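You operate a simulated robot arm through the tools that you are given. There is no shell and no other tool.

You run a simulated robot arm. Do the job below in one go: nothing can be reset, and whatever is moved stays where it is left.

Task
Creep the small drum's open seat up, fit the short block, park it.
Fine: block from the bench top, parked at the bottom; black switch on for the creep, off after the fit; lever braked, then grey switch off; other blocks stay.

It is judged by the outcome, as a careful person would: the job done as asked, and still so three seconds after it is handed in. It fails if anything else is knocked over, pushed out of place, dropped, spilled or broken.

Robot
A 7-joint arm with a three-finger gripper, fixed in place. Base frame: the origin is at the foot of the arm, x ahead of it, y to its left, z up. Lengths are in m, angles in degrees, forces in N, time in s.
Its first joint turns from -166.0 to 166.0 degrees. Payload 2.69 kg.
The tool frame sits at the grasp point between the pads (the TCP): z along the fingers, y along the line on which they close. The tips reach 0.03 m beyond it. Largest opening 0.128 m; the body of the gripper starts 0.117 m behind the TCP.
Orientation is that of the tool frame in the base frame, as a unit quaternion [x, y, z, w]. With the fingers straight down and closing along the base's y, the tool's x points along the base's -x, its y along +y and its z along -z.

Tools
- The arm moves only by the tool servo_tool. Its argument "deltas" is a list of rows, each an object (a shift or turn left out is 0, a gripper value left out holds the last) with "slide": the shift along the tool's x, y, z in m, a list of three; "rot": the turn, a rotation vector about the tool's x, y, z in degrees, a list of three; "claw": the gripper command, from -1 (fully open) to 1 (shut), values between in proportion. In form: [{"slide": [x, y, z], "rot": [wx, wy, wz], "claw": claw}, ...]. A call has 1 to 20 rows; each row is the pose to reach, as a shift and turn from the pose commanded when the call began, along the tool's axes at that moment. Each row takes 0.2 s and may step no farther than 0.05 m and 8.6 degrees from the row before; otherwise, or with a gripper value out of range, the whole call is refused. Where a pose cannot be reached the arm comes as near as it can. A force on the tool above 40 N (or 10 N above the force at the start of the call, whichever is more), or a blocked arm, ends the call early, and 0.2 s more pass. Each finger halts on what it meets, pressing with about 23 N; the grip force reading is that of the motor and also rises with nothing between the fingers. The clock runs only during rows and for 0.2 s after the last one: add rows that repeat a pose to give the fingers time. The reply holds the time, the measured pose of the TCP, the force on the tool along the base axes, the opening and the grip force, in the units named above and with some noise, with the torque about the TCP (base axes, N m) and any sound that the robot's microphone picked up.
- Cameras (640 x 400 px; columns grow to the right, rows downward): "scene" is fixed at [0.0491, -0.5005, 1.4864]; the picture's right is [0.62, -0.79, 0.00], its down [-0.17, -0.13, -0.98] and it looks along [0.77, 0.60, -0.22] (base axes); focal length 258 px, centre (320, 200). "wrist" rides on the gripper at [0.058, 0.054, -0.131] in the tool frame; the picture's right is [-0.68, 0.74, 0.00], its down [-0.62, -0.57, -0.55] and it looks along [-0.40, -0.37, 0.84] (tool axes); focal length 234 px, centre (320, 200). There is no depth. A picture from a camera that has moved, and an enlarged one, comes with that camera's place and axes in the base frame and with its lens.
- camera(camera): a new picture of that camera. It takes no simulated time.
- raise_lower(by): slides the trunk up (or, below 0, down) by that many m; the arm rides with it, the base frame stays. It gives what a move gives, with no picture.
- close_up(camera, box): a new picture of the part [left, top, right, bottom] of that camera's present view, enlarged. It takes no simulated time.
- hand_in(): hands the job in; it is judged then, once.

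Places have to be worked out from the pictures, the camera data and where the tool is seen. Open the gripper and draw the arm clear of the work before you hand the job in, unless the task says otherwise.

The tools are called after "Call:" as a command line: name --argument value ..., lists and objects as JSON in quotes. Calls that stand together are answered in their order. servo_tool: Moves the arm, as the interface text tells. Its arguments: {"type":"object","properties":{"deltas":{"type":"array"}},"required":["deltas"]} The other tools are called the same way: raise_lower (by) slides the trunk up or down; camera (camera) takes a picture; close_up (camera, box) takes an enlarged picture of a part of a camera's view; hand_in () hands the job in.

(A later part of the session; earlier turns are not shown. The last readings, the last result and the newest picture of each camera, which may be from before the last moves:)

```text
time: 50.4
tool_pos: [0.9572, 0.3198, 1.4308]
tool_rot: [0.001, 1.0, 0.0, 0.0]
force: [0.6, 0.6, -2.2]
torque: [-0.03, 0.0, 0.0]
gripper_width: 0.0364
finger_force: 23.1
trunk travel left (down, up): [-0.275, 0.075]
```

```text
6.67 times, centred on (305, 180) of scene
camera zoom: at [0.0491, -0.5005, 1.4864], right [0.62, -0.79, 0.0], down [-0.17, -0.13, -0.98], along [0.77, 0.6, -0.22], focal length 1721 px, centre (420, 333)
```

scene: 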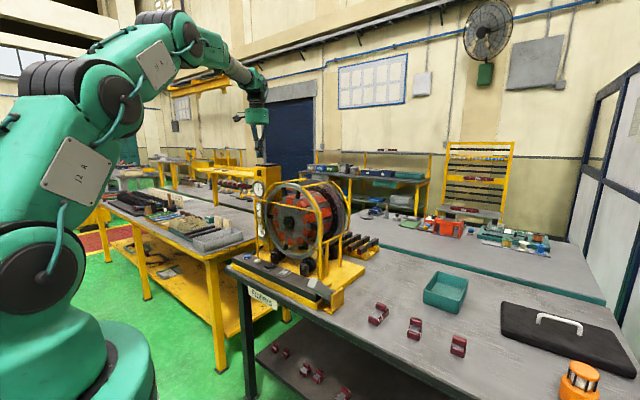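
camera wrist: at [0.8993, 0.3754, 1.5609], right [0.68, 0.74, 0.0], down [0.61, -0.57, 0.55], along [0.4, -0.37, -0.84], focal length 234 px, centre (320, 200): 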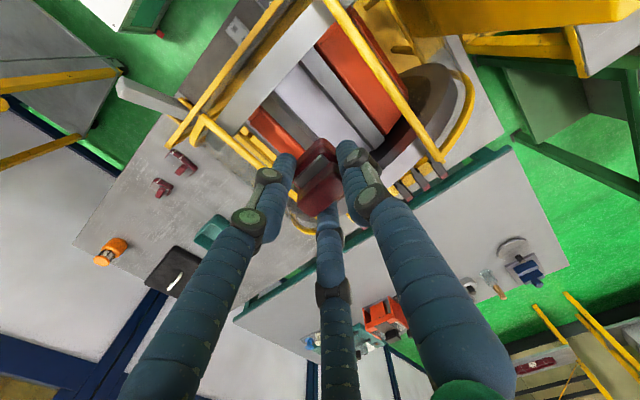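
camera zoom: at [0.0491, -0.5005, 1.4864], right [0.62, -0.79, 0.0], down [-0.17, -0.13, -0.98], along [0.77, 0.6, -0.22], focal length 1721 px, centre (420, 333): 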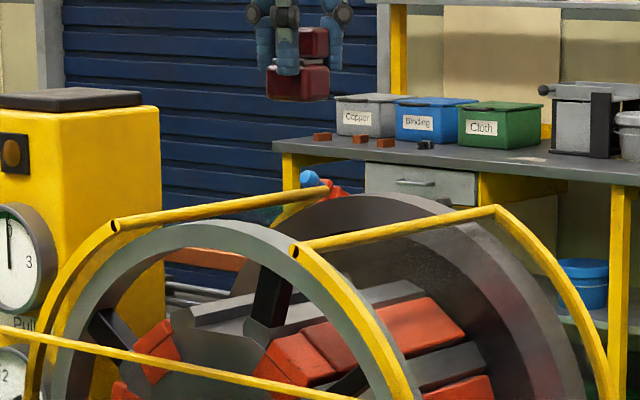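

The channel floor spans y≈0.300–0.343 (centre 0.3215) and x≈0.88–1.04, and the block is over its middle. I lower until the block's underside is just above the wall tops, then check.

Call:
servo_tool --deltas '[{"slide": [0, 0, 0.033]}, {"slide": [0, 0, 0.066]}, {"slide": [0, 0, 0.099]}, {"slide": [0, 0, 0.128]}, {"slide": [0, 0, 0.128]}]'

Call:
camera --camera "wrist"

Call:
close_up --camera "wrist" --box '[230, 80, 410, 230]'

Call:
close_up --camera "scene" --box '[270, 165, 330, 215]'

```text
time: 51.6
tool_pos: [0.9581, 0.323, 1.3033]
tool_rot: [0.001, 1.0, 0.001, 0.0]
force: [0.1, 0.8, -2.8]
torque: [-0.01, 0.0, 0.02]
gripper_width: 0.0357
finger_force: 22.7
trunk travel left (down, up): [-0.275, 0.075]
```

```text
taken
camera wrist: at [0.9, 0.3759, 1.4327], right [0.68, 0.74, 0.0], down [0.62, -0.57, 0.55], along [0.4, -0.37, -0.84], focal length 234 px, centre (320, 200)
```

wrist: 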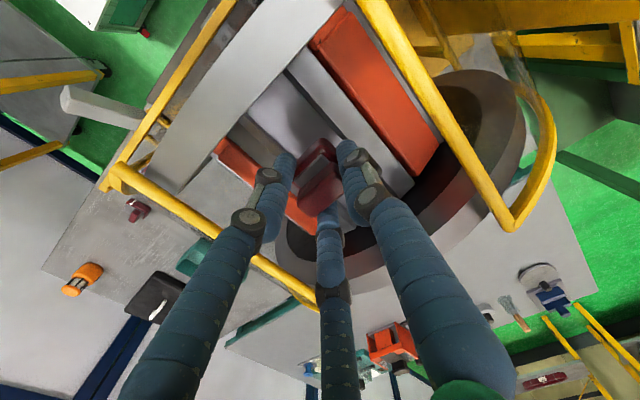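

```text
2.67 times, centred on (320, 155) of wrist
camera zoom: at [0.9, 0.3759, 1.4327], right [0.68, 0.74, 0.0], down [0.62, -0.57, 0.55], along [0.4, -0.37, -0.84], focal length 624 px, centre (320, 320)
```

zoom: 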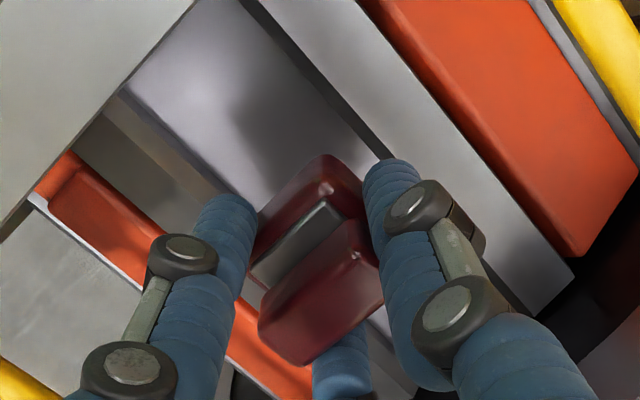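

```text
8.00 times, centred on (300, 190) of scene
camera zoom: at [0.0491, -0.5005, 1.4864], right [0.62, -0.79, 0.0], down [-0.17, -0.13, -0.98], along [0.77, 0.6, -0.22], focal length 2065 px, centre (480, 280)
```

zoom: 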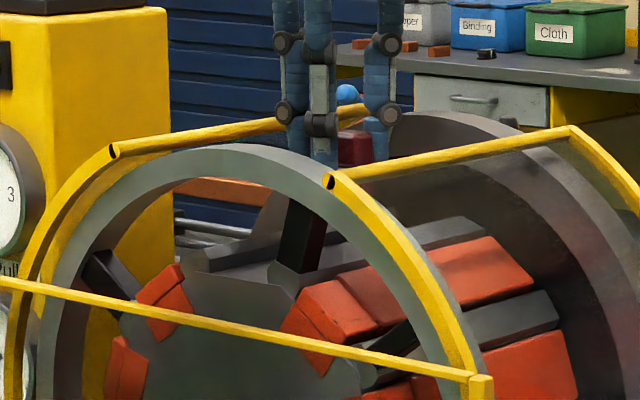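

Block and channel are aligned within a couple of millimetres. I shift 1.5 mm toward −y and lower in fine steps, watching the force.

Call:
servo_tool --deltas '[{"slide": [0, -0.0015, 0.005]}, {"slide": [0, -0.0015, 0.01]}, {"slide": [0, -0.0015, 0.015]}, {"slide": [0, -0.0015, 0.019]}]'

Call:
close_up --camera "wrist" --box '[230, 80, 410, 230]'

Call:
close_up --camera "scene" --box '[280, 170, 320, 200]'

```text
time: 52.6
tool_pos: [0.9576, 0.3211, 1.2826]
tool_rot: [0.0, 1.0, 0.0, 0.0]
force: [-0.4, 2.0, 0.3]
torque: [0.01, 0.07, -0.05]
gripper_width: 0.0365
finger_force: 23.4
trunk travel left (down, up): [-0.275, 0.075]
```

```text
2.67 times, centred on (320, 155) of wrist
camera zoom: at [0.9, 0.3747, 1.4129], right [0.68, 0.74, 0.0], down [0.62, -0.57, 0.55], along [0.4, -0.37, -0.84], focal length 624 px, centre (320, 320)
```

zoom: 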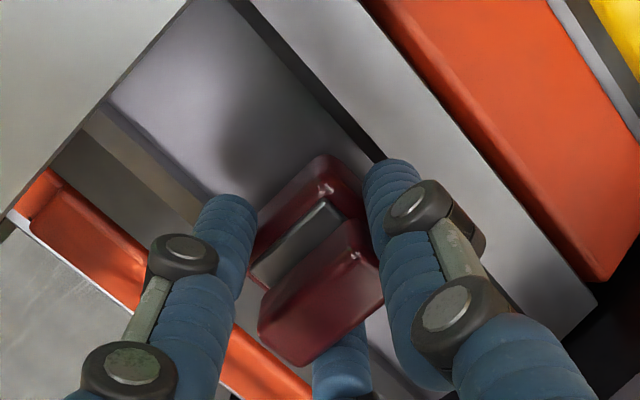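

```text
13.33 times, centred on (300, 185) of scene
camera zoom: at [0.0491, -0.5005, 1.4864], right [0.62, -0.79, 0.0], down [-0.17, -0.13, -0.98], along [0.77, 0.6, -0.22], focal length 3442 px, centre (587, 400)
```

zoom: 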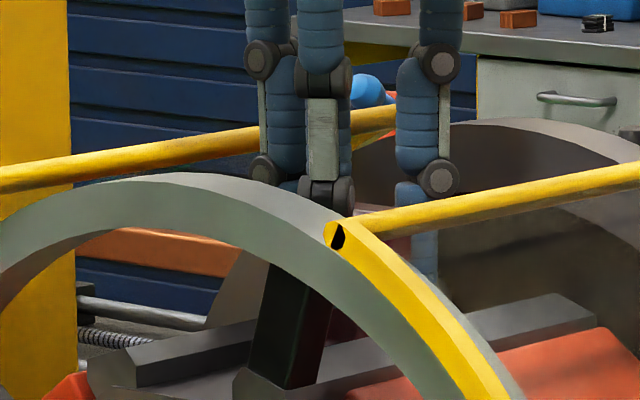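

First contact: the load has shifted onto the seat, with a slight sideways force. I go down 2 mm more and read the forces.

Call:
servo_tool --deltas '[{"slide": [0, 0, 0.001]}, {"slide": [0, 0, 0.002]}]'

```text
time: 53.2
tool_pos: [0.9578, 0.3202, 1.2812]
tool_rot: [0.001, 1.0, 0.0, 0.0]
force: [-1.2, 4.1, -1.2]
torque: [0.21, 0.05, -0.04]
gripper_width: 0.0362
finger_force: 22.5
trunk travel left (down, up): [-0.275, 0.075]
```

The sideways reading (+4 N in y) says the block is rubbing the −y wall, so I move it 2.5 mm toward +y and re-read.

Call:
servo_tool --deltas '[{"slide": [0, 0.0012, 0]}, {"slide": [0, 0.0025, 0]}, {"slide": [0, 0.0025, 0]}]'

Call:
close_up --camera "scene" --box '[280, 180, 320, 210]'

```text
time: 54.0
tool_pos: [0.9576, 0.3224, 1.2802]
tool_rot: [0.001, 1.0, -0.001, -0.001]
force: [-4.1, -10.7, -1.1]
torque: [-0.59, 0.25, -0.03]
gripper_width: 0.036
finger_force: 23.0
trunk travel left (down, up): [-0.275, 0.075]
```

```text
13.33 times, centred on (300, 195) of scene
camera zoom: at [0.0491, -0.5005, 1.4864], right [0.62, -0.79, 0.0], down [-0.17, -0.13, -0.98], along [0.77, 0.6, -0.22], focal length 3442 px, centre (587, 267)
```

zoom: 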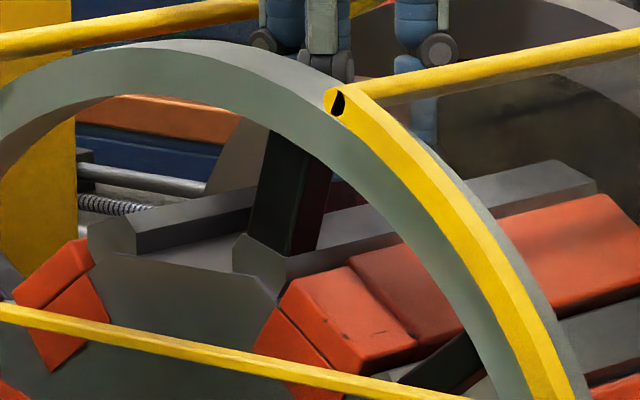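

Now it pushes against the other wall (−10.7 N), so the fit is snug and the centre lies between these two points. I go back 1.8 mm to the neutral point and check.

Call:
servo_tool --deltas '[{"slide": [0, -0.0009, 0]}, {"slide": [0, -0.0018, 0]}, {"slide": [0, -0.0018, 0]}]'

```text
time: 54.8
tool_pos: [0.959, 0.3216, 1.2816]
tool_rot: [0.0, 1.0, 0.0, 0.001]
force: [-2.4, -3.9, -1.2]
torque: [-0.17, 0.13, 0.04]
gripper_width: 0.0358
finger_force: 22.5
trunk travel left (down, up): [-0.275, 0.075]
```

Still −3.9 N; I ease another 0.5 mm toward −y while lowering 2 mm.

Call:
servo_tool --deltas '[{"slide": [0, -0.0005, 0]}, {"slide": [0, -0.0005, 0.001]}, {"slide": [0, -0.0005, 0.002]}, {"slide": [0, -0.0005, 0.002]}]'

```text
time: 55.8
tool_pos: [0.9591, 0.3214, 1.2799]
tool_rot: [0.001, 1.0, 0.0, 0.002]
force: [1.9, 3.9, 9.2]
torque: [0.19, -0.06, 0.01]
gripper_width: 0.0359
finger_force: 23.0
trunk travel left (down, up): [-0.275, 0.075]
```

Vertical force is now +9 N, so it's either bottomed or wedged. I press 1.5 mm further to see how stiff it is.

Call:
servo_tool --deltas '[{"slide": [0, 0.0003, 0.0008]}, {"slide": [0, 0.0003, 0.0015]}, {"slide": [0, 0.0003, 0.0015]}]'

Call:
close_up --camera "wrist" --box '[230, 80, 410, 230]'

```text
time: 56.6
tool_pos: [0.9574, 0.3206, 1.2793]
tool_rot: [0.001, 1.0, 0.0, 0.002]
force: [4.4, 4.2, 22.8]
torque: [0.16, -0.18, -0.01]
gripper_width: 0.0361
finger_force: 22.8
trunk travel left (down, up): [-0.275, 0.075]
```

```text
2.67 times, centred on (320, 155) of wrist
camera zoom: at [0.8988, 0.3745, 1.4096], right [0.68, 0.74, 0.0], down [0.61, -0.57, 0.55], along [0.41, -0.37, -0.83], focal length 624 px, centre (320, 320)
```

zoom: 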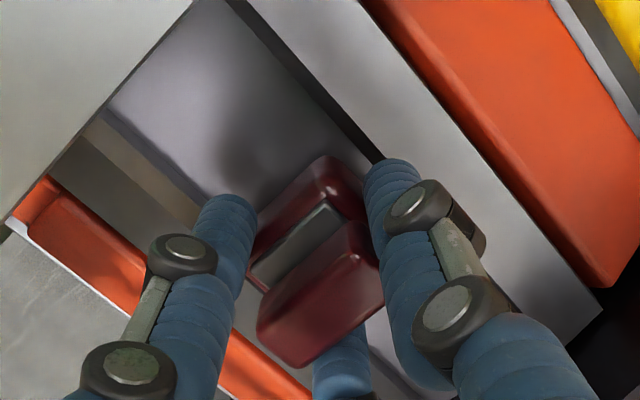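

The stiffness suggests either the floor or the fingertips meeting the wall tops (tip z≈1.249, just at the tooth-top height). I back off about 1.5 mm and open only slightly so the block settles onto the floor.

Call:
servo_tool --deltas '[{"slide": [0, 0, -0.0015]}, {"slide": [0, 0, -0.0015], "claw": 0.4}, {"slide": [0, 0, -0.0015], "claw": 0.36}, {"slide": [0, 0, -0.0015], "claw": 0.32}, {"slide": [0, 0, -0.0015], "claw": 0.32}]'

Call:
close_up --camera "wrist" --box '[230, 80, 410, 230]'

```text
time: 57.8
tool_pos: [0.9574, 0.3211, 1.2779]
tool_rot: [0.001, 1.0, 0.0, 0.0]
force: [-1.0, 0.5, 0.1]
torque: [-0.02, 0.01, 0.01]
gripper_width: 0.0435
finger_force: 0.0
trunk travel left (down, up): [-0.275, 0.075]
```

```text
2.67 times, centred on (320, 155) of wrist
camera zoom: at [0.8995, 0.3748, 1.4081], right [0.68, 0.74, 0.0], down [0.62, -0.57, 0.55], along [0.4, -0.37, -0.84], focal length 624 px, centre (320, 320)
```

zoom: 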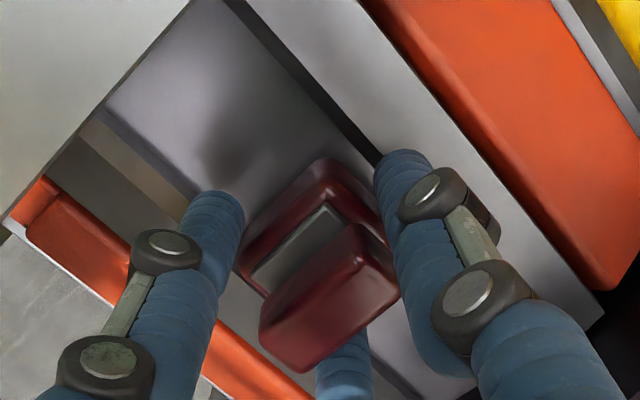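

Forces are zero with the fingers slightly open, so the block rests in the seat. I open a little further and rise straight up to inspect how it sits.

Call:
servo_tool --deltas '[{"claw": 0.2}, {"claw": 0.15}, {"slide": [0, 0, -0.01]}, {"slide": [0, 0, -0.03]}, {"slide": [0, 0, -0.06]}, {"slide": [0, 0, -0.09]}]'

Call:
camera --camera "wrist"

Call:
close_up --camera "wrist" --box '[240, 60, 400, 190]'

Call:
close_up --camera "scene" --box '[270, 175, 330, 215]'

```text
time: 59.2
tool_pos: [0.9568, 0.3203, 1.3687]
tool_rot: [0.0, 1.0, 0.0, 0.0]
force: [-0.2, -0.5, -0.4]
torque: [-0.02, -0.01, 0.02]
gripper_width: 0.0545
finger_force: 0.0
trunk travel left (down, up): [-0.275, 0.075]
```

```text
taken
camera wrist: at [0.8993, 0.3746, 1.4994], right [0.68, 0.74, 0.0], down [0.62, -0.57, 0.55], along [0.4, -0.37, -0.84], focal length 234 px, centre (320, 200)
```

wrist: 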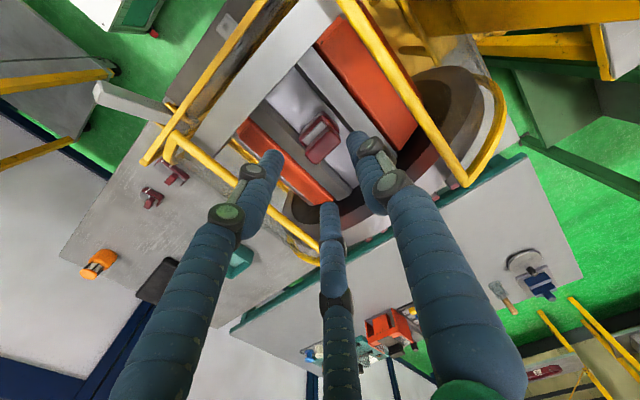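

```text
3.08 times, centred on (320, 125) of wrist
camera zoom: at [0.8993, 0.3746, 1.4994], right [0.68, 0.74, 0.0], down [0.62, -0.57, 0.55], along [0.4, -0.37, -0.84], focal length 720 px, centre (320, 431)
```

zoom: 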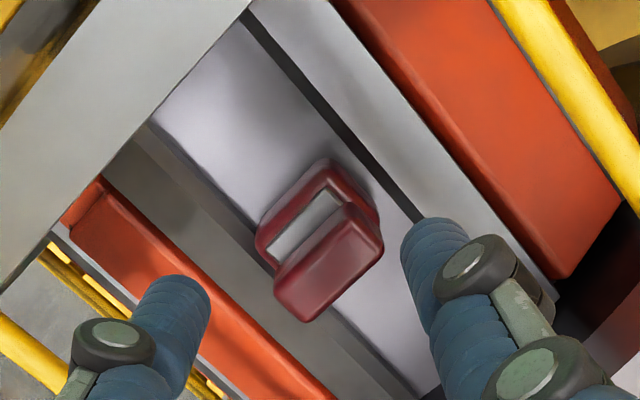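

```text
10.00 times, centred on (300, 195) of scene
camera zoom: at [0.0491, -0.5005, 1.4864], right [0.62, -0.79, 0.0], down [-0.17, -0.13, -0.98], along [0.77, 0.6, -0.22], focal length 2581 px, centre (520, 250)
```

zoom: 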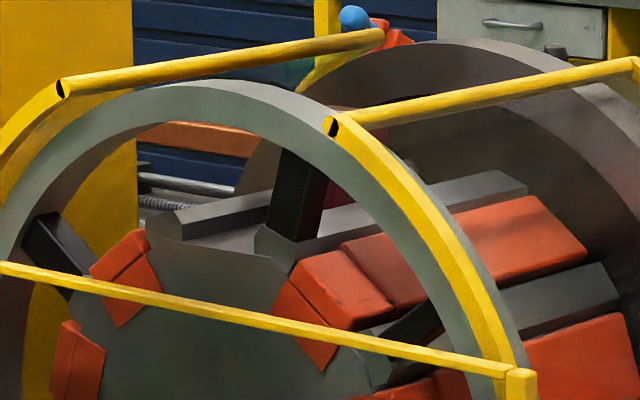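

The block sits square and centred in the channel (y≈0.3216, x≈0.96). To learn whether it's actually held, I go back down on the grip, close, and tug up very slightly.

Call:
servo_tool --deltas '[{"slide": [0, 0, 0.03]}, {"slide": [-0.001, 0, 0.06]}, {"slide": [-0.002, 0.0005, 0.084]}, {"slide": [-0.002, 0.0005, 0.084], "claw": 0.4}, {"slide": [-0.002, 0.0005, 0.084], "claw": 1}, {"slide": [-0.002, 0.0005, 0.084], "claw": 1}]'

```text
time: 60.6
tool_pos: [0.9593, 0.3214, 1.284]
tool_rot: [0.001, 1.0, 0.0, 0.0]
force: [-0.5, -1.7, 1.5]
torque: [-0.11, 0.05, -0.02]
gripper_width: 0.0366
finger_force: 23.0
trunk travel left (down, up): [-0.275, 0.075]
```

Gripped with almost no side load (−1.7 N). Now a 2 mm tug upward to read the resistance.

Call:
servo_tool --deltas '[{"slide": [0, 0, -0.001]}, {"slide": [0, 0, -0.002]}]'

```text
time: 61.2
tool_pos: [0.9589, 0.3218, 1.2845]
tool_rot: [0.0, 1.0, -0.001, 0.0]
force: [-6.7, -0.7, -3.9]
torque: [-0.06, 0.26, 0.0]
gripper_width: 0.0363
finger_force: 23.1
trunk travel left (down, up): [-0.275, 0.075]
```

Slightly more than the block's weight (−3.9 N) plus some x-drag; inconclusive. I raise 3 mm more.

Call:
servo_tool --deltas '[{"slide": [0, 0, -0.0015]}, {"slide": [0, 0, -0.003]}, {"slide": [0, 0, -0.003]}]'

Call:
close_up --camera "wrist" --box '[230, 80, 410, 230]'

```text
time: 62.0
tool_pos: [0.9604, 0.3228, 1.2876]
tool_rot: [0.001, 1.0, -0.001, -0.002]
force: [-10.2, 2.3, -23.6]
torque: [0.16, 0.52, -0.03]
gripper_width: 0.0368
finger_force: 22.9
trunk travel left (down, up): [-0.275, 0.075]
```

```text
2.67 times, centred on (320, 155) of wrist
camera zoom: at [0.9024, 0.3759, 1.4174], right [0.68, 0.74, 0.0], down [0.62, -0.57, 0.55], along [0.4, -0.37, -0.84], focal length 624 px, centre (320, 320)
```

zoom: 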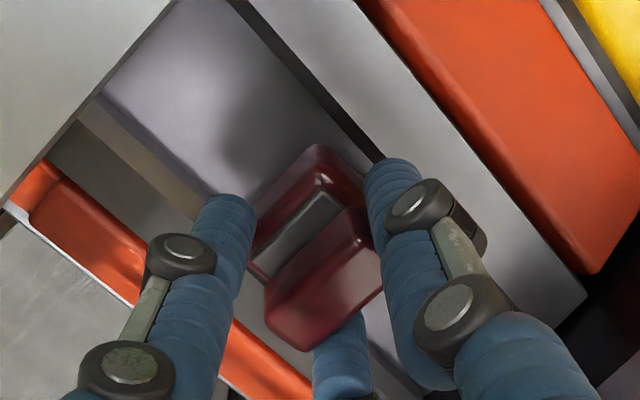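

It resists with −24 N, far above its weight, so the seat holds the block: it's fitted. I relax the pull, open and withdraw upward.

Call:
servo_tool --deltas '[{"slide": [0, 0, 0.0025]}, {"slide": [0, 0, 0.0045]}, {"slide": [0, 0, 0.0045]}]'

Call:
servo_tool --deltas '[{"slide": [0, 0, 0], "claw": 0.3}, {"slide": [0, 0, 0], "claw": 0.15}, {"slide": [0, 0, -0.01], "claw": 0.15}, {"slide": [0, 0, -0.04]}, {"slide": [0, 0, -0.08]}, {"slide": [0, 0, -0.12]}, {"slide": [0, 0, -0.145]}]'

Call:
close_up --camera "wrist" --box '[230, 50, 410, 190]'

```text
time: 62.8
tool_pos: [0.96, 0.3216, 1.2871]
tool_rot: [0.0, 1.0, 0.0, 0.001]
force: [-12.9, 1.5, -5.3]
torque: [0.05, 0.78, -0.13]
gripper_width: 0.0364
finger_force: 22.4
trunk travel left (down, up): [-0.275, 0.075]
```

```text
time: 64.4
tool_pos: [0.9605, 0.3206, 1.4296]
tool_rot: [0.0, 1.0, 0.001, 0.0]
force: [-0.8, 0.5, 0.4]
torque: [-0.01, 0.03, 0.0]
gripper_width: 0.0541
finger_force: 0.1
trunk travel left (down, up): [-0.275, 0.075]
```

```text
2.86 times, centred on (320, 120) of wrist
camera zoom: at [0.9025, 0.3752, 1.5603], right [0.68, 0.74, 0.0], down [0.62, -0.57, 0.55], along [0.4, -0.37, -0.84], focal length 669 px, centre (320, 429)
```

zoom: 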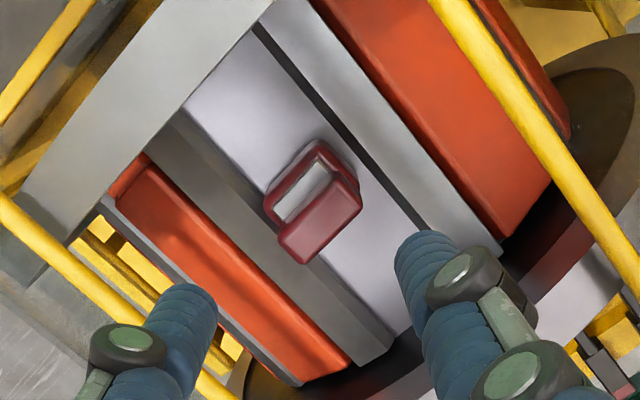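

I look closer to confirm the block's seating didn't change with the tug.

Call:
close_up --camera "wrist" --box '[285, 85, 355, 145]'

Call:
close_up --camera "scene" --box '[285, 185, 325, 215]'

```text
6.67 times, centred on (320, 115) of wrist
camera zoom: at [0.9025, 0.3752, 1.5603], right [0.68, 0.74, 0.0], down [0.62, -0.57, 0.55], along [0.4, -0.37, -0.84], focal length 1561 px, centre (320, 767)
```

zoom: 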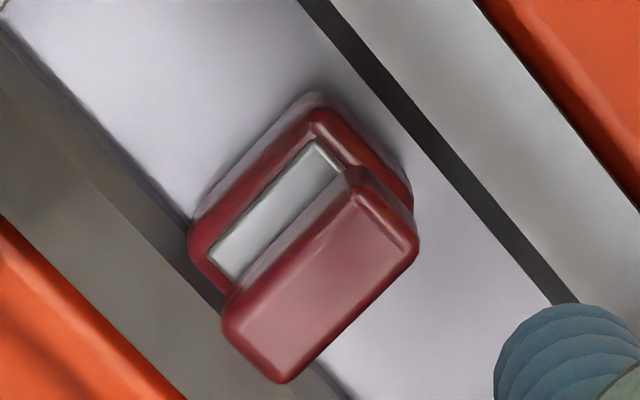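

```text
13.33 times, centred on (305, 200) of scene
camera zoom: at [0.0491, -0.5005, 1.4864], right [0.62, -0.79, 0.0], down [-0.17, -0.13, -0.98], along [0.77, 0.6, -0.22], focal length 3442 px, centre (520, 200)
```

zoom: 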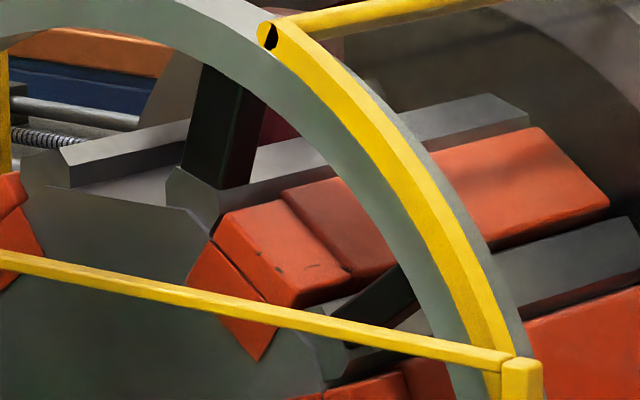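

The block is seated in the channel. Next I withdraw toward the front at height, closing and turning the gripper to go and switch the black rocker off.

Call:
servo_tool --deltas '[{"slide": [0.04, 0.0047, 0], "rot": [0, 0, -7.5], "claw": 0.15}, {"slide": [0.08, 0.0093, 0], "rot": [0, 0, -15]}, {"slide": [0.12, 0.014, 0], "rot": [0, 0, -22.5], "claw": 1}, {"slide": [0.16, 0.0187, 0], "rot": [0, 0, -30]}, {"slide": [0.2, 0.0233, 0], "rot": [0, 0, -37.5]}, {"slide": [0.24, 0.028, 0], "rot": [0, 0, -45]}]'

Call:
servo_tool --deltas '[{"slide": [-0.0029, -0.0029, 0.0444], "rot": [1.97, -1.97, 0]}, {"slide": [-0.0058, -0.0058, 0.0889], "rot": [3.93, -3.93, 0]}, {"slide": [-0.0087, -0.0087, 0.1333], "rot": [5.9, -5.9, 0]}, {"slide": [-0.0116, -0.0116, 0.1778], "rot": [7.87, -7.87, 0]}, {"slide": [-0.0144, -0.0144, 0.2222], "rot": [9.83, -9.83, 0]}, {"slide": [-0.0173, -0.0173, 0.2667], "rot": [11.8, -11.8, 0]}, {"slide": [-0.0202, -0.0202, 0.3111], "rot": [13.77, -13.77, 0]}, {"slide": [-0.0231, -0.0231, 0.3556], "rot": [15.73, -15.73, 0]}, {"slide": [-0.026, -0.026, 0.4], "rot": [17.7, -17.7, 0]}, {"slide": [-0.026, -0.026, 0.4], "rot": [17.7, -17.7, 0]}]'

Call:
camera --camera "wrist"

Call:
close_up --camera "scene" --box '[235, 170, 365, 290]'

```text
time: 65.8
tool_pos: [0.7191, 0.3491, 1.4311]
tool_rot: [-0.383, 0.924, 0.0, 0.0]
force: [-0.4, 1.0, 0.6]
torque: [0.0, 0.04, 0.0]
gripper_width: 0.0022
finger_force: 22.7
trunk travel left (down, up): [-0.275, 0.075]
```

```text
time: 68.0
tool_pos: [0.7557, 0.3514, 1.0294]
tool_rot: [-0.373, 0.902, -0.083, 0.2]
force: [0.0, -0.5, 0.3]
torque: [-0.01, 0.06, 0.01]
gripper_width: 0.0024
finger_force: 23.3
trunk travel left (down, up): [-0.275, 0.075]
```

```text
taken
camera wrist: at [0.6297, 0.3473, 1.1132], right [-0.04, 1.0, -0.02], down [0.52, 0.04, 0.85], along [0.85, 0.02, -0.53], focal length 234 px, centre (320, 200)
```

wrist: 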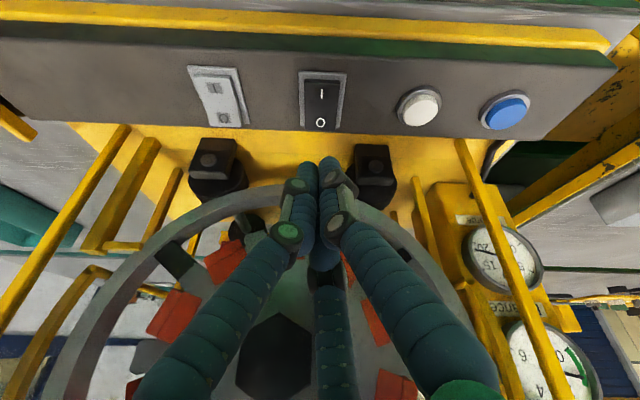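

```text
3.33 times, centred on (300, 230) of scene
camera zoom: at [0.0491, -0.5005, 1.4864], right [0.62, -0.79, 0.0], down [-0.17, -0.13, -0.98], along [0.77, 0.6, -0.22], focal length 860 px, centre (387, 100)
```

zoom: 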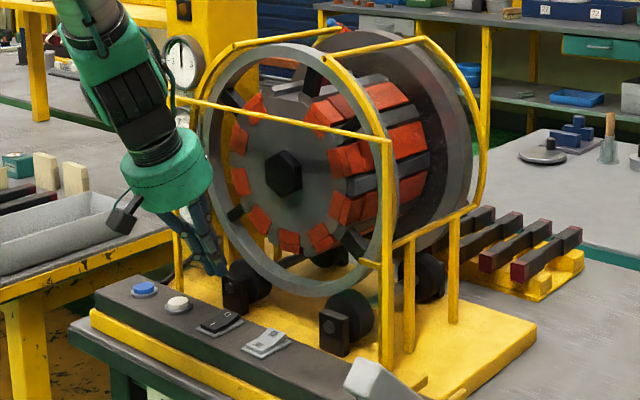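

The O end of the black rocker is at about (0.780, 0.350). I press it down in small steps.

Call:
servo_tool --deltas '[{"slide": [0.0042, 0.0036, 0.0251]}, {"slide": [0.0083, 0.0071, 0.0502]}, {"slide": [0.0095, 0.0083, 0.0538]}, {"slide": [0.0107, 0.0095, 0.0574]}, {"slide": [0.0119, 0.0107, 0.061]}, {"slide": [0.0131, 0.0119, 0.0646]}, {"slide": [0.0143, 0.0131, 0.0682]}]'

Call:
close_up --camera "scene" --box '[260, 245, 310, 285]'

```text
time: 69.6
tool_pos: [0.7698, 0.3491, 0.9655]
tool_rot: [-0.373, 0.902, -0.082, 0.203]
force: [-1.5, -8.2, 35.1]
torque: [-0.01, 0.08, -0.07]
gripper_width: 0.0024
finger_force: 22.5
trunk travel left (down, up): [-0.275, 0.075]
```

```text
10.00 times, centred on (285, 265) of scene
camera zoom: at [0.0491, -0.5005, 1.4864], right [0.62, -0.79, 0.0], down [-0.17, -0.13, -0.98], along [0.77, 0.6, -0.22], focal length 2581 px, centre (670, -450)
```

zoom: 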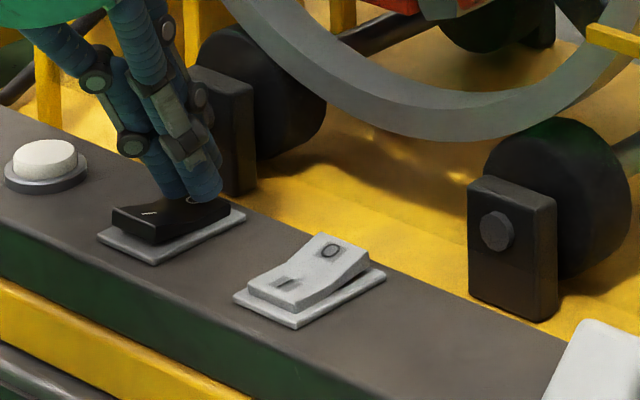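

The I end of the black rocker is up now, so it's off. I lift clear and confirm.

Call:
servo_tool --deltas '[{"slide": [-0.006, -0.006, -0.0181]}, {"slide": [-0.015, -0.0151, -0.0453]}, {"slide": [-0.015, -0.0151, -0.0453]}]'

Call:
close_up --camera "scene" --box '[260, 245, 310, 285]'

Call:
close_up --camera "scene" --box '[235, 170, 365, 290]'

```text
time: 70.4
tool_pos: [0.7665, 0.3494, 1.01]
tool_rot: [-0.373, 0.902, -0.083, 0.2]
force: [0.1, 0.2, 0.0]
torque: [-0.01, 0.02, 0.0]
gripper_width: 0.0024
finger_force: 22.3
trunk travel left (down, up): [-0.275, 0.075]
```

```text
10.00 times, centred on (285, 265) of scene
camera zoom: at [0.0491, -0.5005, 1.4864], right [0.62, -0.79, 0.0], down [-0.17, -0.13, -0.98], along [0.77, 0.6, -0.22], focal length 2581 px, centre (670, -450)
```

zoom: 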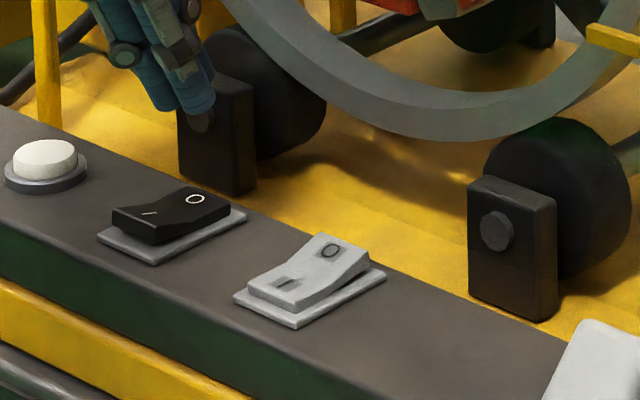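

```text
3.33 times, centred on (300, 230) of scene
camera zoom: at [0.0491, -0.5005, 1.4864], right [0.62, -0.79, 0.0], down [-0.17, -0.13, -0.98], along [0.77, 0.6, -0.22], focal length 860 px, centre (387, 100)
```

zoom: 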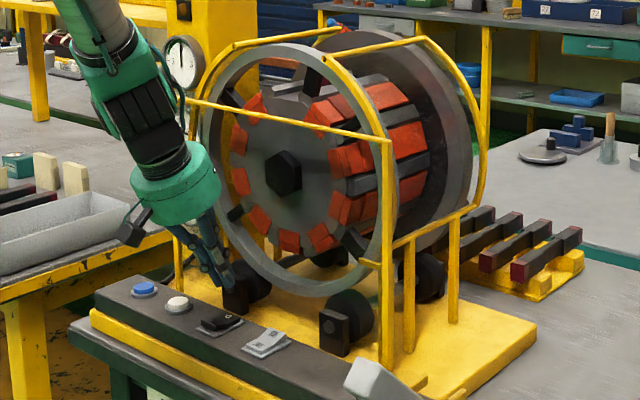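

Black is off and the drum holds. Now I go to the blue button to run the fitted seat down past the visible (−y) side to the bottom.

Call:
servo_tool --deltas '[{"slide": [-0.0273, 0.0335, 0.0023]}, {"slide": [-0.0547, 0.0669, 0.0047]}, {"slide": [-0.082, 0.1004, 0.007]}, {"slide": [-0.1093, 0.1338, 0.0093]}, {"slide": [-0.1093, 0.1338, 0.0093]}]'

Call:
camera --camera "wrist"

```text
time: 71.6
tool_pos: [0.7573, 0.5224, 0.9939]
tool_rot: [-0.373, 0.902, -0.083, 0.2]
force: [-1.6, 0.8, -0.3]
torque: [-0.03, -0.02, -0.06]
gripper_width: 0.0022
finger_force: 23.1
trunk travel left (down, up): [-0.275, 0.075]
```

```text
taken
camera wrist: at [0.6298, 0.5188, 1.0785], right [-0.04, 1.0, -0.02], down [0.52, 0.04, 0.85], along [0.85, 0.02, -0.53], focal length 234 px, centre (320, 200)
```

wrist: 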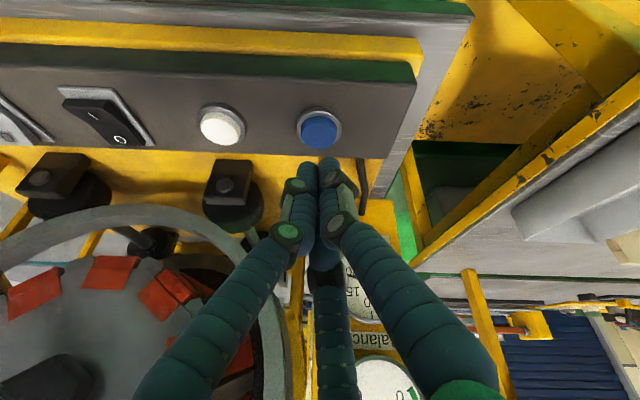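

Over blue again. I press it and look right after, since with the black switch off the drum may run faster.

Call:
servo_tool --deltas '[{"slide": [0.0036, 0.0036, 0.0109]}, {"slide": [0.0072, 0.0072, 0.0217]}, {"slide": [0.0084, 0.0084, 0.0254]}, {"slide": [0.0096, 0.0097, 0.029]}]'

Call:
close_up --camera "scene" --box '[235, 170, 365, 290]'

```text
time: 72.6
tool_pos: [0.7566, 0.5218, 0.9631]
tool_rot: [-0.373, 0.902, -0.083, 0.201]
force: [0.2, 1.2, 2.7]
torque: [-0.01, 0.0, 0.02]
gripper_width: 0.0023
finger_force: 23.1
trunk travel left (down, up): [-0.275, 0.075]
heard: click
```

```text
3.33 times, centred on (300, 230) of scene
camera zoom: at [0.0491, -0.5005, 1.4864], right [0.62, -0.79, 0.0], down [-0.17, -0.13, -0.98], along [0.77, 0.6, -0.22], focal length 860 px, centre (387, 100)
```

zoom: 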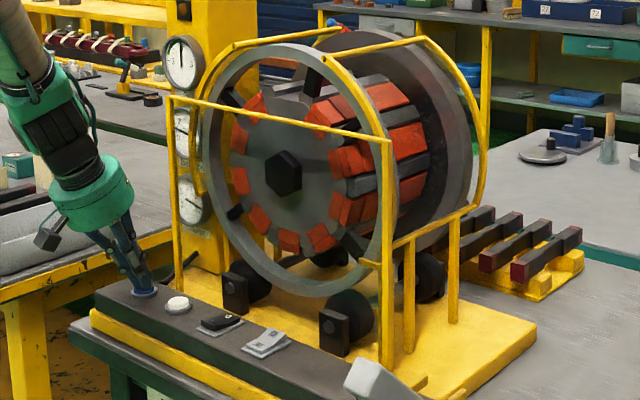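

Clicked; hold 0.4 s more and compare.

Call:
servo_tool --deltas '[{"slide": [0, 0, 0]}]'

Call:
close_up --camera "scene" --box '[235, 170, 365, 290]'

```text
time: 73.0
tool_pos: [0.7562, 0.5208, 0.9629]
tool_rot: [-0.373, 0.902, -0.084, 0.2]
force: [0.7, 0.6, 2.8]
torque: [0.04, -0.04, -0.02]
gripper_width: 0.0019
finger_force: 23.3
trunk travel left (down, up): [-0.275, 0.075]
```

```text
3.33 times, centred on (300, 230) of scene
camera zoom: at [0.0491, -0.5005, 1.4864], right [0.62, -0.79, 0.0], down [-0.17, -0.13, -0.98], along [0.77, 0.6, -0.22], focal length 860 px, centre (387, 100)
```

zoom: 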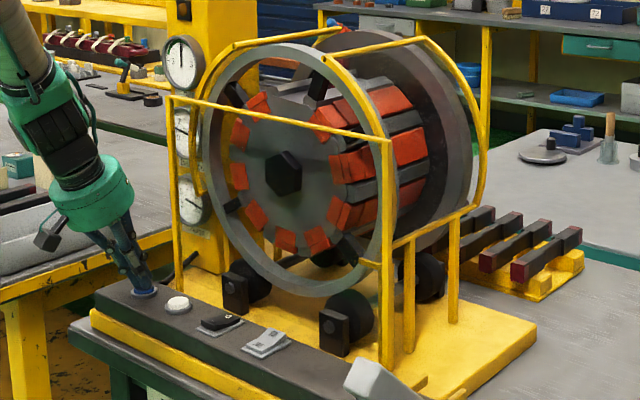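

It's turning, somewhat faster than before. I hold 1 s more to gauge speed.

Call:
servo_tool --deltas '[{"slide": [0, 0, 0]}, {"slide": [0, 0, 0]}, {"slide": [0, 0, 0]}, {"slide": [0, 0, 0]}]'

Call:
close_up --camera "scene" --box '[235, 170, 365, 290]'

```text
time: 74.0
tool_pos: [0.7564, 0.5203, 0.9628]
tool_rot: [-0.373, 0.902, -0.084, 0.2]
force: [1.3, 1.6, 3.4]
torque: [0.09, 0.0, -0.04]
gripper_width: 0.0021
finger_force: 22.8
trunk travel left (down, up): [-0.275, 0.075]
```

```text
3.33 times, centred on (300, 230) of scene
camera zoom: at [0.0491, -0.5005, 1.4864], right [0.62, -0.79, 0.0], down [-0.17, -0.13, -0.98], along [0.77, 0.6, -0.22], focal length 860 px, centre (387, 100)
```

zoom: 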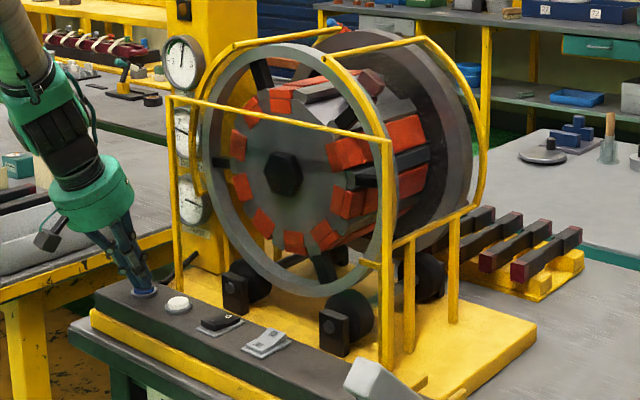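

The drum now runs about 25°/s and the fitted seat is coming into view at the upper right. I zoom in to check the block is still held.

Call:
close_up --camera "scene" --box '[285, 180, 335, 220]'

Call:
close_up --camera "scene" --box '[245, 175, 285, 240]'

```text
10.00 times, centred on (310, 200) of scene
camera zoom: at [0.0491, -0.5005, 1.4864], right [0.62, -0.79, 0.0], down [-0.17, -0.13, -0.98], along [0.77, 0.6, -0.22], focal length 2581 px, centre (420, 200)
```

zoom: 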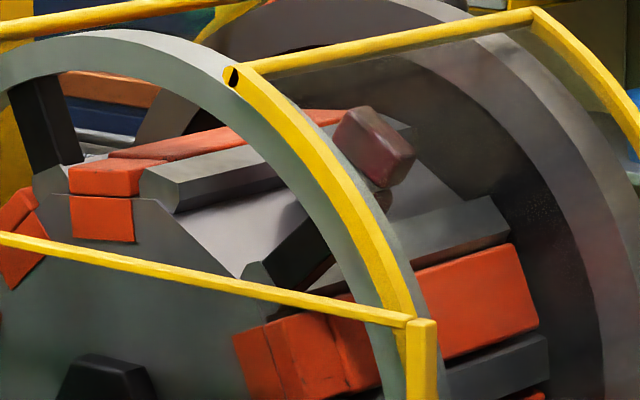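

```text
6.15 times, centred on (265, 208) of scene
camera zoom: at [0.0491, -0.5005, 1.4864], right [0.62, -0.79, 0.0], down [-0.17, -0.13, -0.98], along [0.77, 0.6, -0.22], focal length 1588 px, centre (658, 154)
```

zoom: 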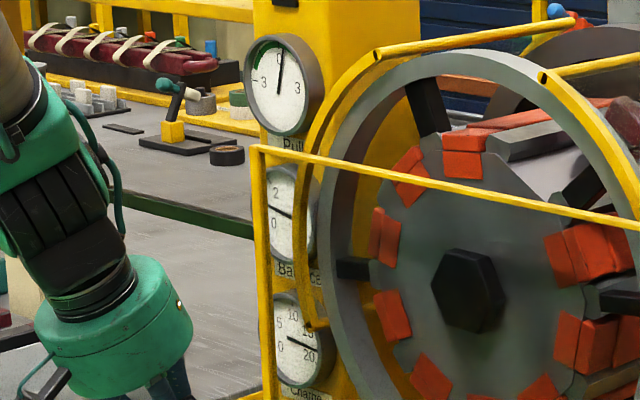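

The block is firmly in place at about −28°. I keep holding for about 3 s and re-measure.

Call:
servo_tool --deltas '[{"slide": [0, 0, 0]}, {"slide": [0, 0, 0]}, {"slide": [0, 0, 0]}, {"slide": [0, 0, 0]}, {"slide": [0, 0, 0]}, {"slide": [0, 0, 0]}, {"slide": [0, 0, 0]}, {"slide": [0, 0, 0]}, {"slide": [0, 0, 0]}]'

Call:
close_up --camera "scene" --box '[235, 170, 365, 290]'

Call:
close_up --camera "scene" --box '[265, 180, 345, 250]'

```text
time: 76.0
tool_pos: [0.7563, 0.5215, 0.9634]
tool_rot: [-0.374, 0.902, -0.083, 0.201]
force: [-0.2, 0.2, 3.8]
torque: [0.03, 0.03, 0.0]
gripper_width: 0.0025
finger_force: 22.9
trunk travel left (down, up): [-0.275, 0.075]
```

```text
3.33 times, centred on (300, 230) of scene
camera zoom: at [0.0491, -0.5005, 1.4864], right [0.62, -0.79, 0.0], down [-0.17, -0.13, -0.98], along [0.77, 0.6, -0.22], focal length 860 px, centre (387, 100)
```

zoom: 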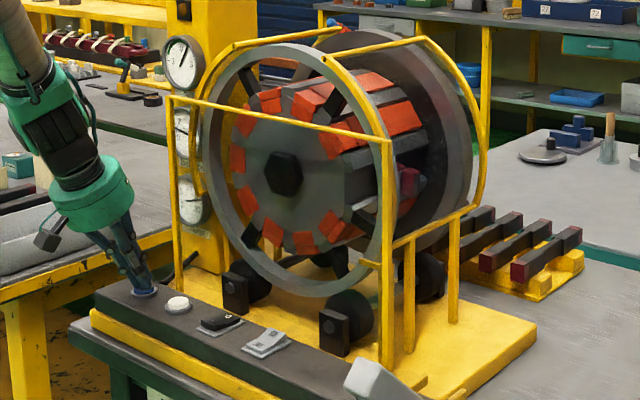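

```text
5.71 times, centred on (305, 215) of scene
camera zoom: at [0.0491, -0.5005, 1.4864], right [0.62, -0.79, 0.0], down [-0.17, -0.13, -0.98], along [0.77, 0.6, -0.22], focal length 1475 px, centre (406, 114)
```

zoom: 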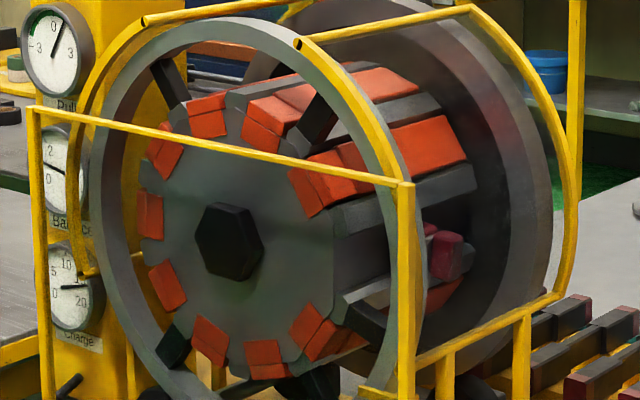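

The fitted seat is at about −92° (rate ≈32°/s). I hold another 1.4 s, then measure before the final approach.

Call:
servo_tool --deltas '[{"slide": [0, 0, 0]}, {"slide": [0, 0, 0]}, {"slide": [0, 0, 0]}, {"slide": [0, 0, 0]}, {"slide": [0, 0, 0]}]'

Call:
close_up --camera "scene" --box '[265, 180, 345, 250]'

Call:
close_up --camera "scene" --box '[265, 220, 345, 280]'

```text
time: 77.2
tool_pos: [0.7558, 0.5199, 0.9623]
tool_rot: [-0.373, 0.902, -0.084, 0.201]
force: [-0.2, -0.6, 2.8]
torque: [-0.02, 0.01, -0.03]
gripper_width: 0.002
finger_force: 22.9
trunk travel left (down, up): [-0.275, 0.075]
```

```text
5.71 times, centred on (305, 215) of scene
camera zoom: at [0.0491, -0.5005, 1.4864], right [0.62, -0.79, 0.0], down [-0.17, -0.13, -0.98], along [0.77, 0.6, -0.22], focal length 1475 px, centre (406, 114)
```

zoom: 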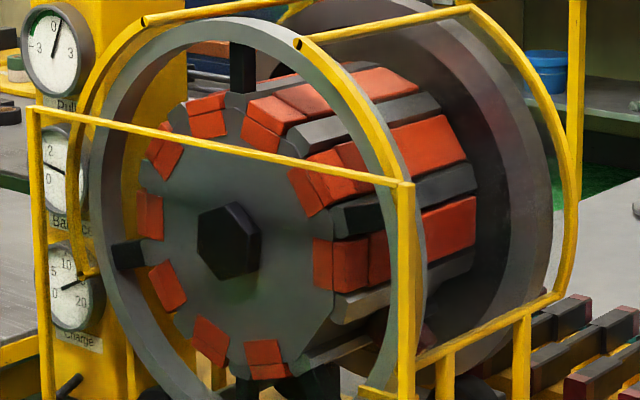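

```text
6.67 times, centred on (305, 250) of scene
camera zoom: at [0.0491, -0.5005, 1.4864], right [0.62, -0.79, 0.0], down [-0.17, -0.13, -0.98], along [0.77, 0.6, -0.22], focal length 1721 px, centre (420, -133)
```

zoom: 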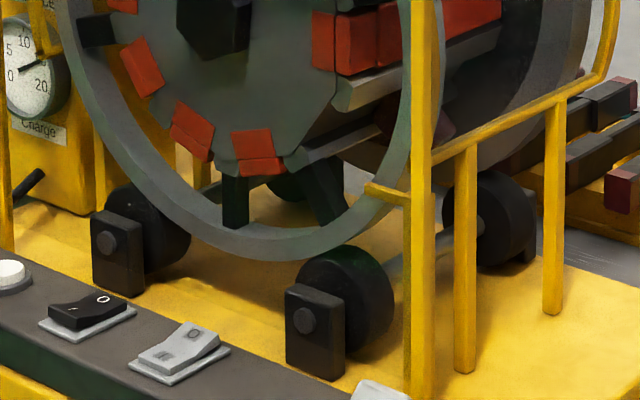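

Seat at about −128°, 30°/s. I hold 0.8 s more, then release early and see how far it coasts.

Call:
servo_tool --deltas '[{"slide": [0, 0, 0]}, {"slide": [0, 0, 0]}, {"slide": [0, 0, 0]}]'

Call:
close_up --camera "scene" --box '[265, 180, 345, 250]'

```text
time: 78.0
tool_pos: [0.7554, 0.5209, 0.9633]
tool_rot: [-0.373, 0.902, -0.082, 0.201]
force: [-0.3, -0.2, 3.1]
torque: [0.03, 0.0, -0.03]
gripper_width: 0.0022
finger_force: 23.2
trunk travel left (down, up): [-0.275, 0.075]
```

```text
5.71 times, centred on (305, 215) of scene
camera zoom: at [0.0491, -0.5005, 1.4864], right [0.62, -0.79, 0.0], down [-0.17, -0.13, -0.98], along [0.77, 0.6, -0.22], focal length 1475 px, centre (406, 114)
```

zoom: 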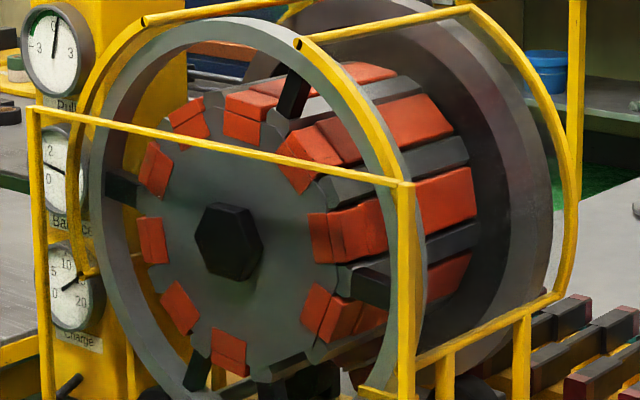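

Seat at about −153°. I release now and let it coast.

Call:
servo_tool --deltas '[{"slide": [-0.009, -0.009, -0.0272]}, {"slide": [-0.009, -0.009, -0.0272]}]'

Call:
close_up --camera "scene" --box '[265, 180, 345, 250]'

```text
time: 78.6
tool_pos: [0.7558, 0.519, 0.9949]
tool_rot: [-0.373, 0.902, -0.084, 0.201]
force: [-0.7, -0.3, 0.6]
torque: [-0.01, -0.03, 0.01]
gripper_width: 0.0025
finger_force: 22.9
trunk travel left (down, up): [-0.275, 0.075]
```

```text
5.71 times, centred on (305, 215) of scene
camera zoom: at [0.0491, -0.5005, 1.4864], right [0.62, -0.79, 0.0], down [-0.17, -0.13, -0.98], along [0.77, 0.6, -0.22], focal length 1475 px, centre (406, 114)
```

zoom: 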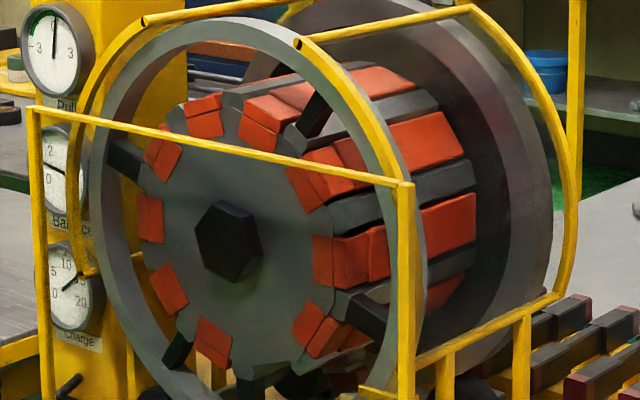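

It has turned about 10° more. I wait briefly and check whether it's still moving.

Call:
servo_tool --deltas '[{"slide": [0, 0, 0]}, {"slide": [0, 0, 0]}, {"slide": [0, 0, 0]}, {"slide": [0, 0, 0]}]'

Call:
close_up --camera "scene" --box '[265, 180, 345, 250]'

Call:
close_up --camera "scene" --box '[265, 220, 345, 280]'

Call:
camera --camera "wrist"

```text
time: 79.6
tool_pos: [0.7578, 0.5206, 0.9925]
tool_rot: [-0.373, 0.902, -0.083, 0.2]
force: [0.0, -0.6, -0.1]
torque: [-0.01, 0.0, 0.02]
gripper_width: 0.0024
finger_force: 22.9
trunk travel left (down, up): [-0.275, 0.075]
```

```text
5.71 times, centred on (305, 215) of scene
camera zoom: at [0.0491, -0.5005, 1.4864], right [0.62, -0.79, 0.0], down [-0.17, -0.13, -0.98], along [0.77, 0.6, -0.22], focal length 1475 px, centre (406, 114)
```

zoom: 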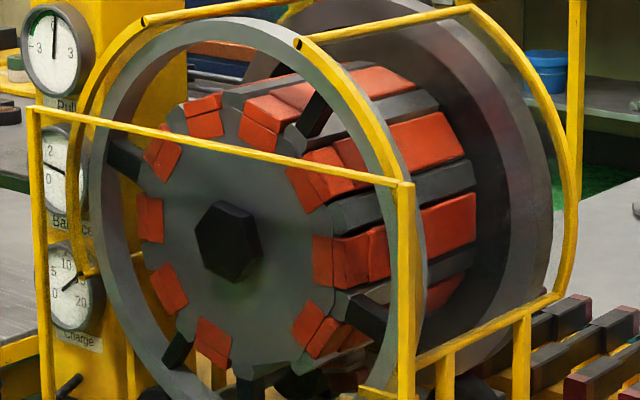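

```text
6.67 times, centred on (305, 250) of scene
camera zoom: at [0.0491, -0.5005, 1.4864], right [0.62, -0.79, 0.0], down [-0.17, -0.13, -0.98], along [0.77, 0.6, -0.22], focal length 1721 px, centre (420, -133)
```

zoom: 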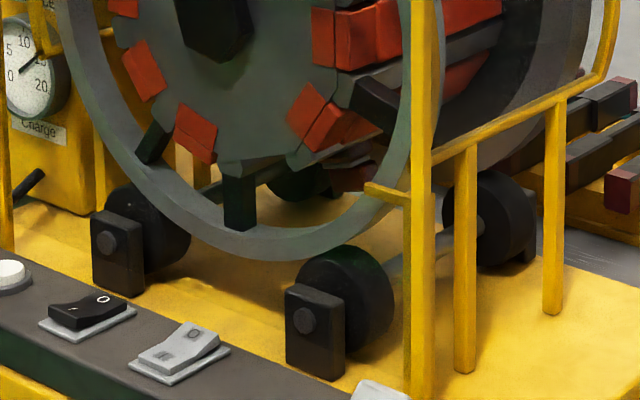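

```text
taken
camera wrist: at [0.6301, 0.5175, 1.0771], right [-0.04, 1.0, -0.02], down [0.52, 0.04, 0.85], along [0.85, 0.02, -0.53], focal length 234 px, centre (320, 200)
```

wrist: 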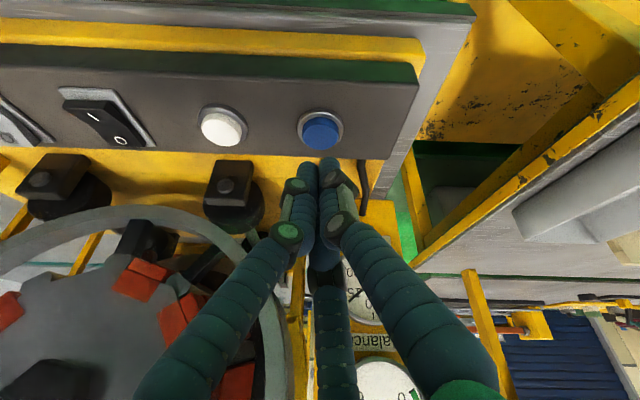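

It stopped cleanly at about −161°, so about 19° remain. I press blue again and watch step by step.

Call:
servo_tool --deltas '[{"slide": [0.0036, 0.0036, 0.0109]}, {"slide": [0.0072, 0.0072, 0.0217]}, {"slide": [0.0081, 0.0081, 0.0245]}, {"slide": [0.0093, 0.0093, 0.028]}]'

Call:
close_up --camera "scene" --box '[265, 180, 345, 250]'

```text
time: 80.6
tool_pos: [0.7569, 0.5207, 0.9623]
tool_rot: [-0.373, 0.902, -0.082, 0.201]
force: [-0.2, -1.2, 4.1]
torque: [0.0, -0.04, 0.03]
gripper_width: 0.002
finger_force: 22.9
trunk travel left (down, up): [-0.275, 0.075]
heard: click
```

```text
5.71 times, centred on (305, 215) of scene
camera zoom: at [0.0491, -0.5005, 1.4864], right [0.62, -0.79, 0.0], down [-0.17, -0.13, -0.98], along [0.77, 0.6, -0.22], focal length 1475 px, centre (406, 114)
```

zoom: 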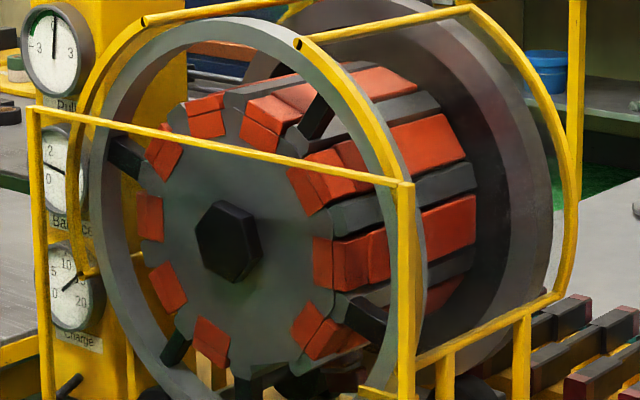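

Just starting to move. Hold 0.4 s more.

Call:
servo_tool --deltas '[{"slide": [0, 0, 0]}]'

Call:
close_up --camera "scene" --box '[265, 180, 345, 250]'

```text
time: 81.0
tool_pos: [0.7564, 0.5212, 0.9629]
tool_rot: [-0.374, 0.902, -0.082, 0.201]
force: [1.9, 0.7, 4.2]
torque: [0.01, -0.05, -0.01]
gripper_width: 0.0025
finger_force: 22.9
trunk travel left (down, up): [-0.275, 0.075]
```

```text
5.71 times, centred on (305, 215) of scene
camera zoom: at [0.0491, -0.5005, 1.4864], right [0.62, -0.79, 0.0], down [-0.17, -0.13, -0.98], along [0.77, 0.6, -0.22], focal length 1475 px, centre (406, 114)
```

zoom: 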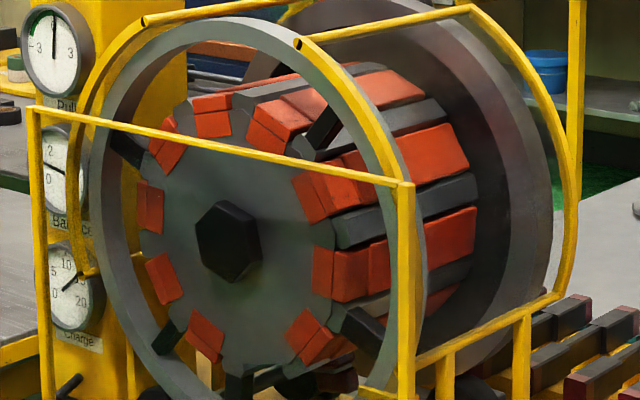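

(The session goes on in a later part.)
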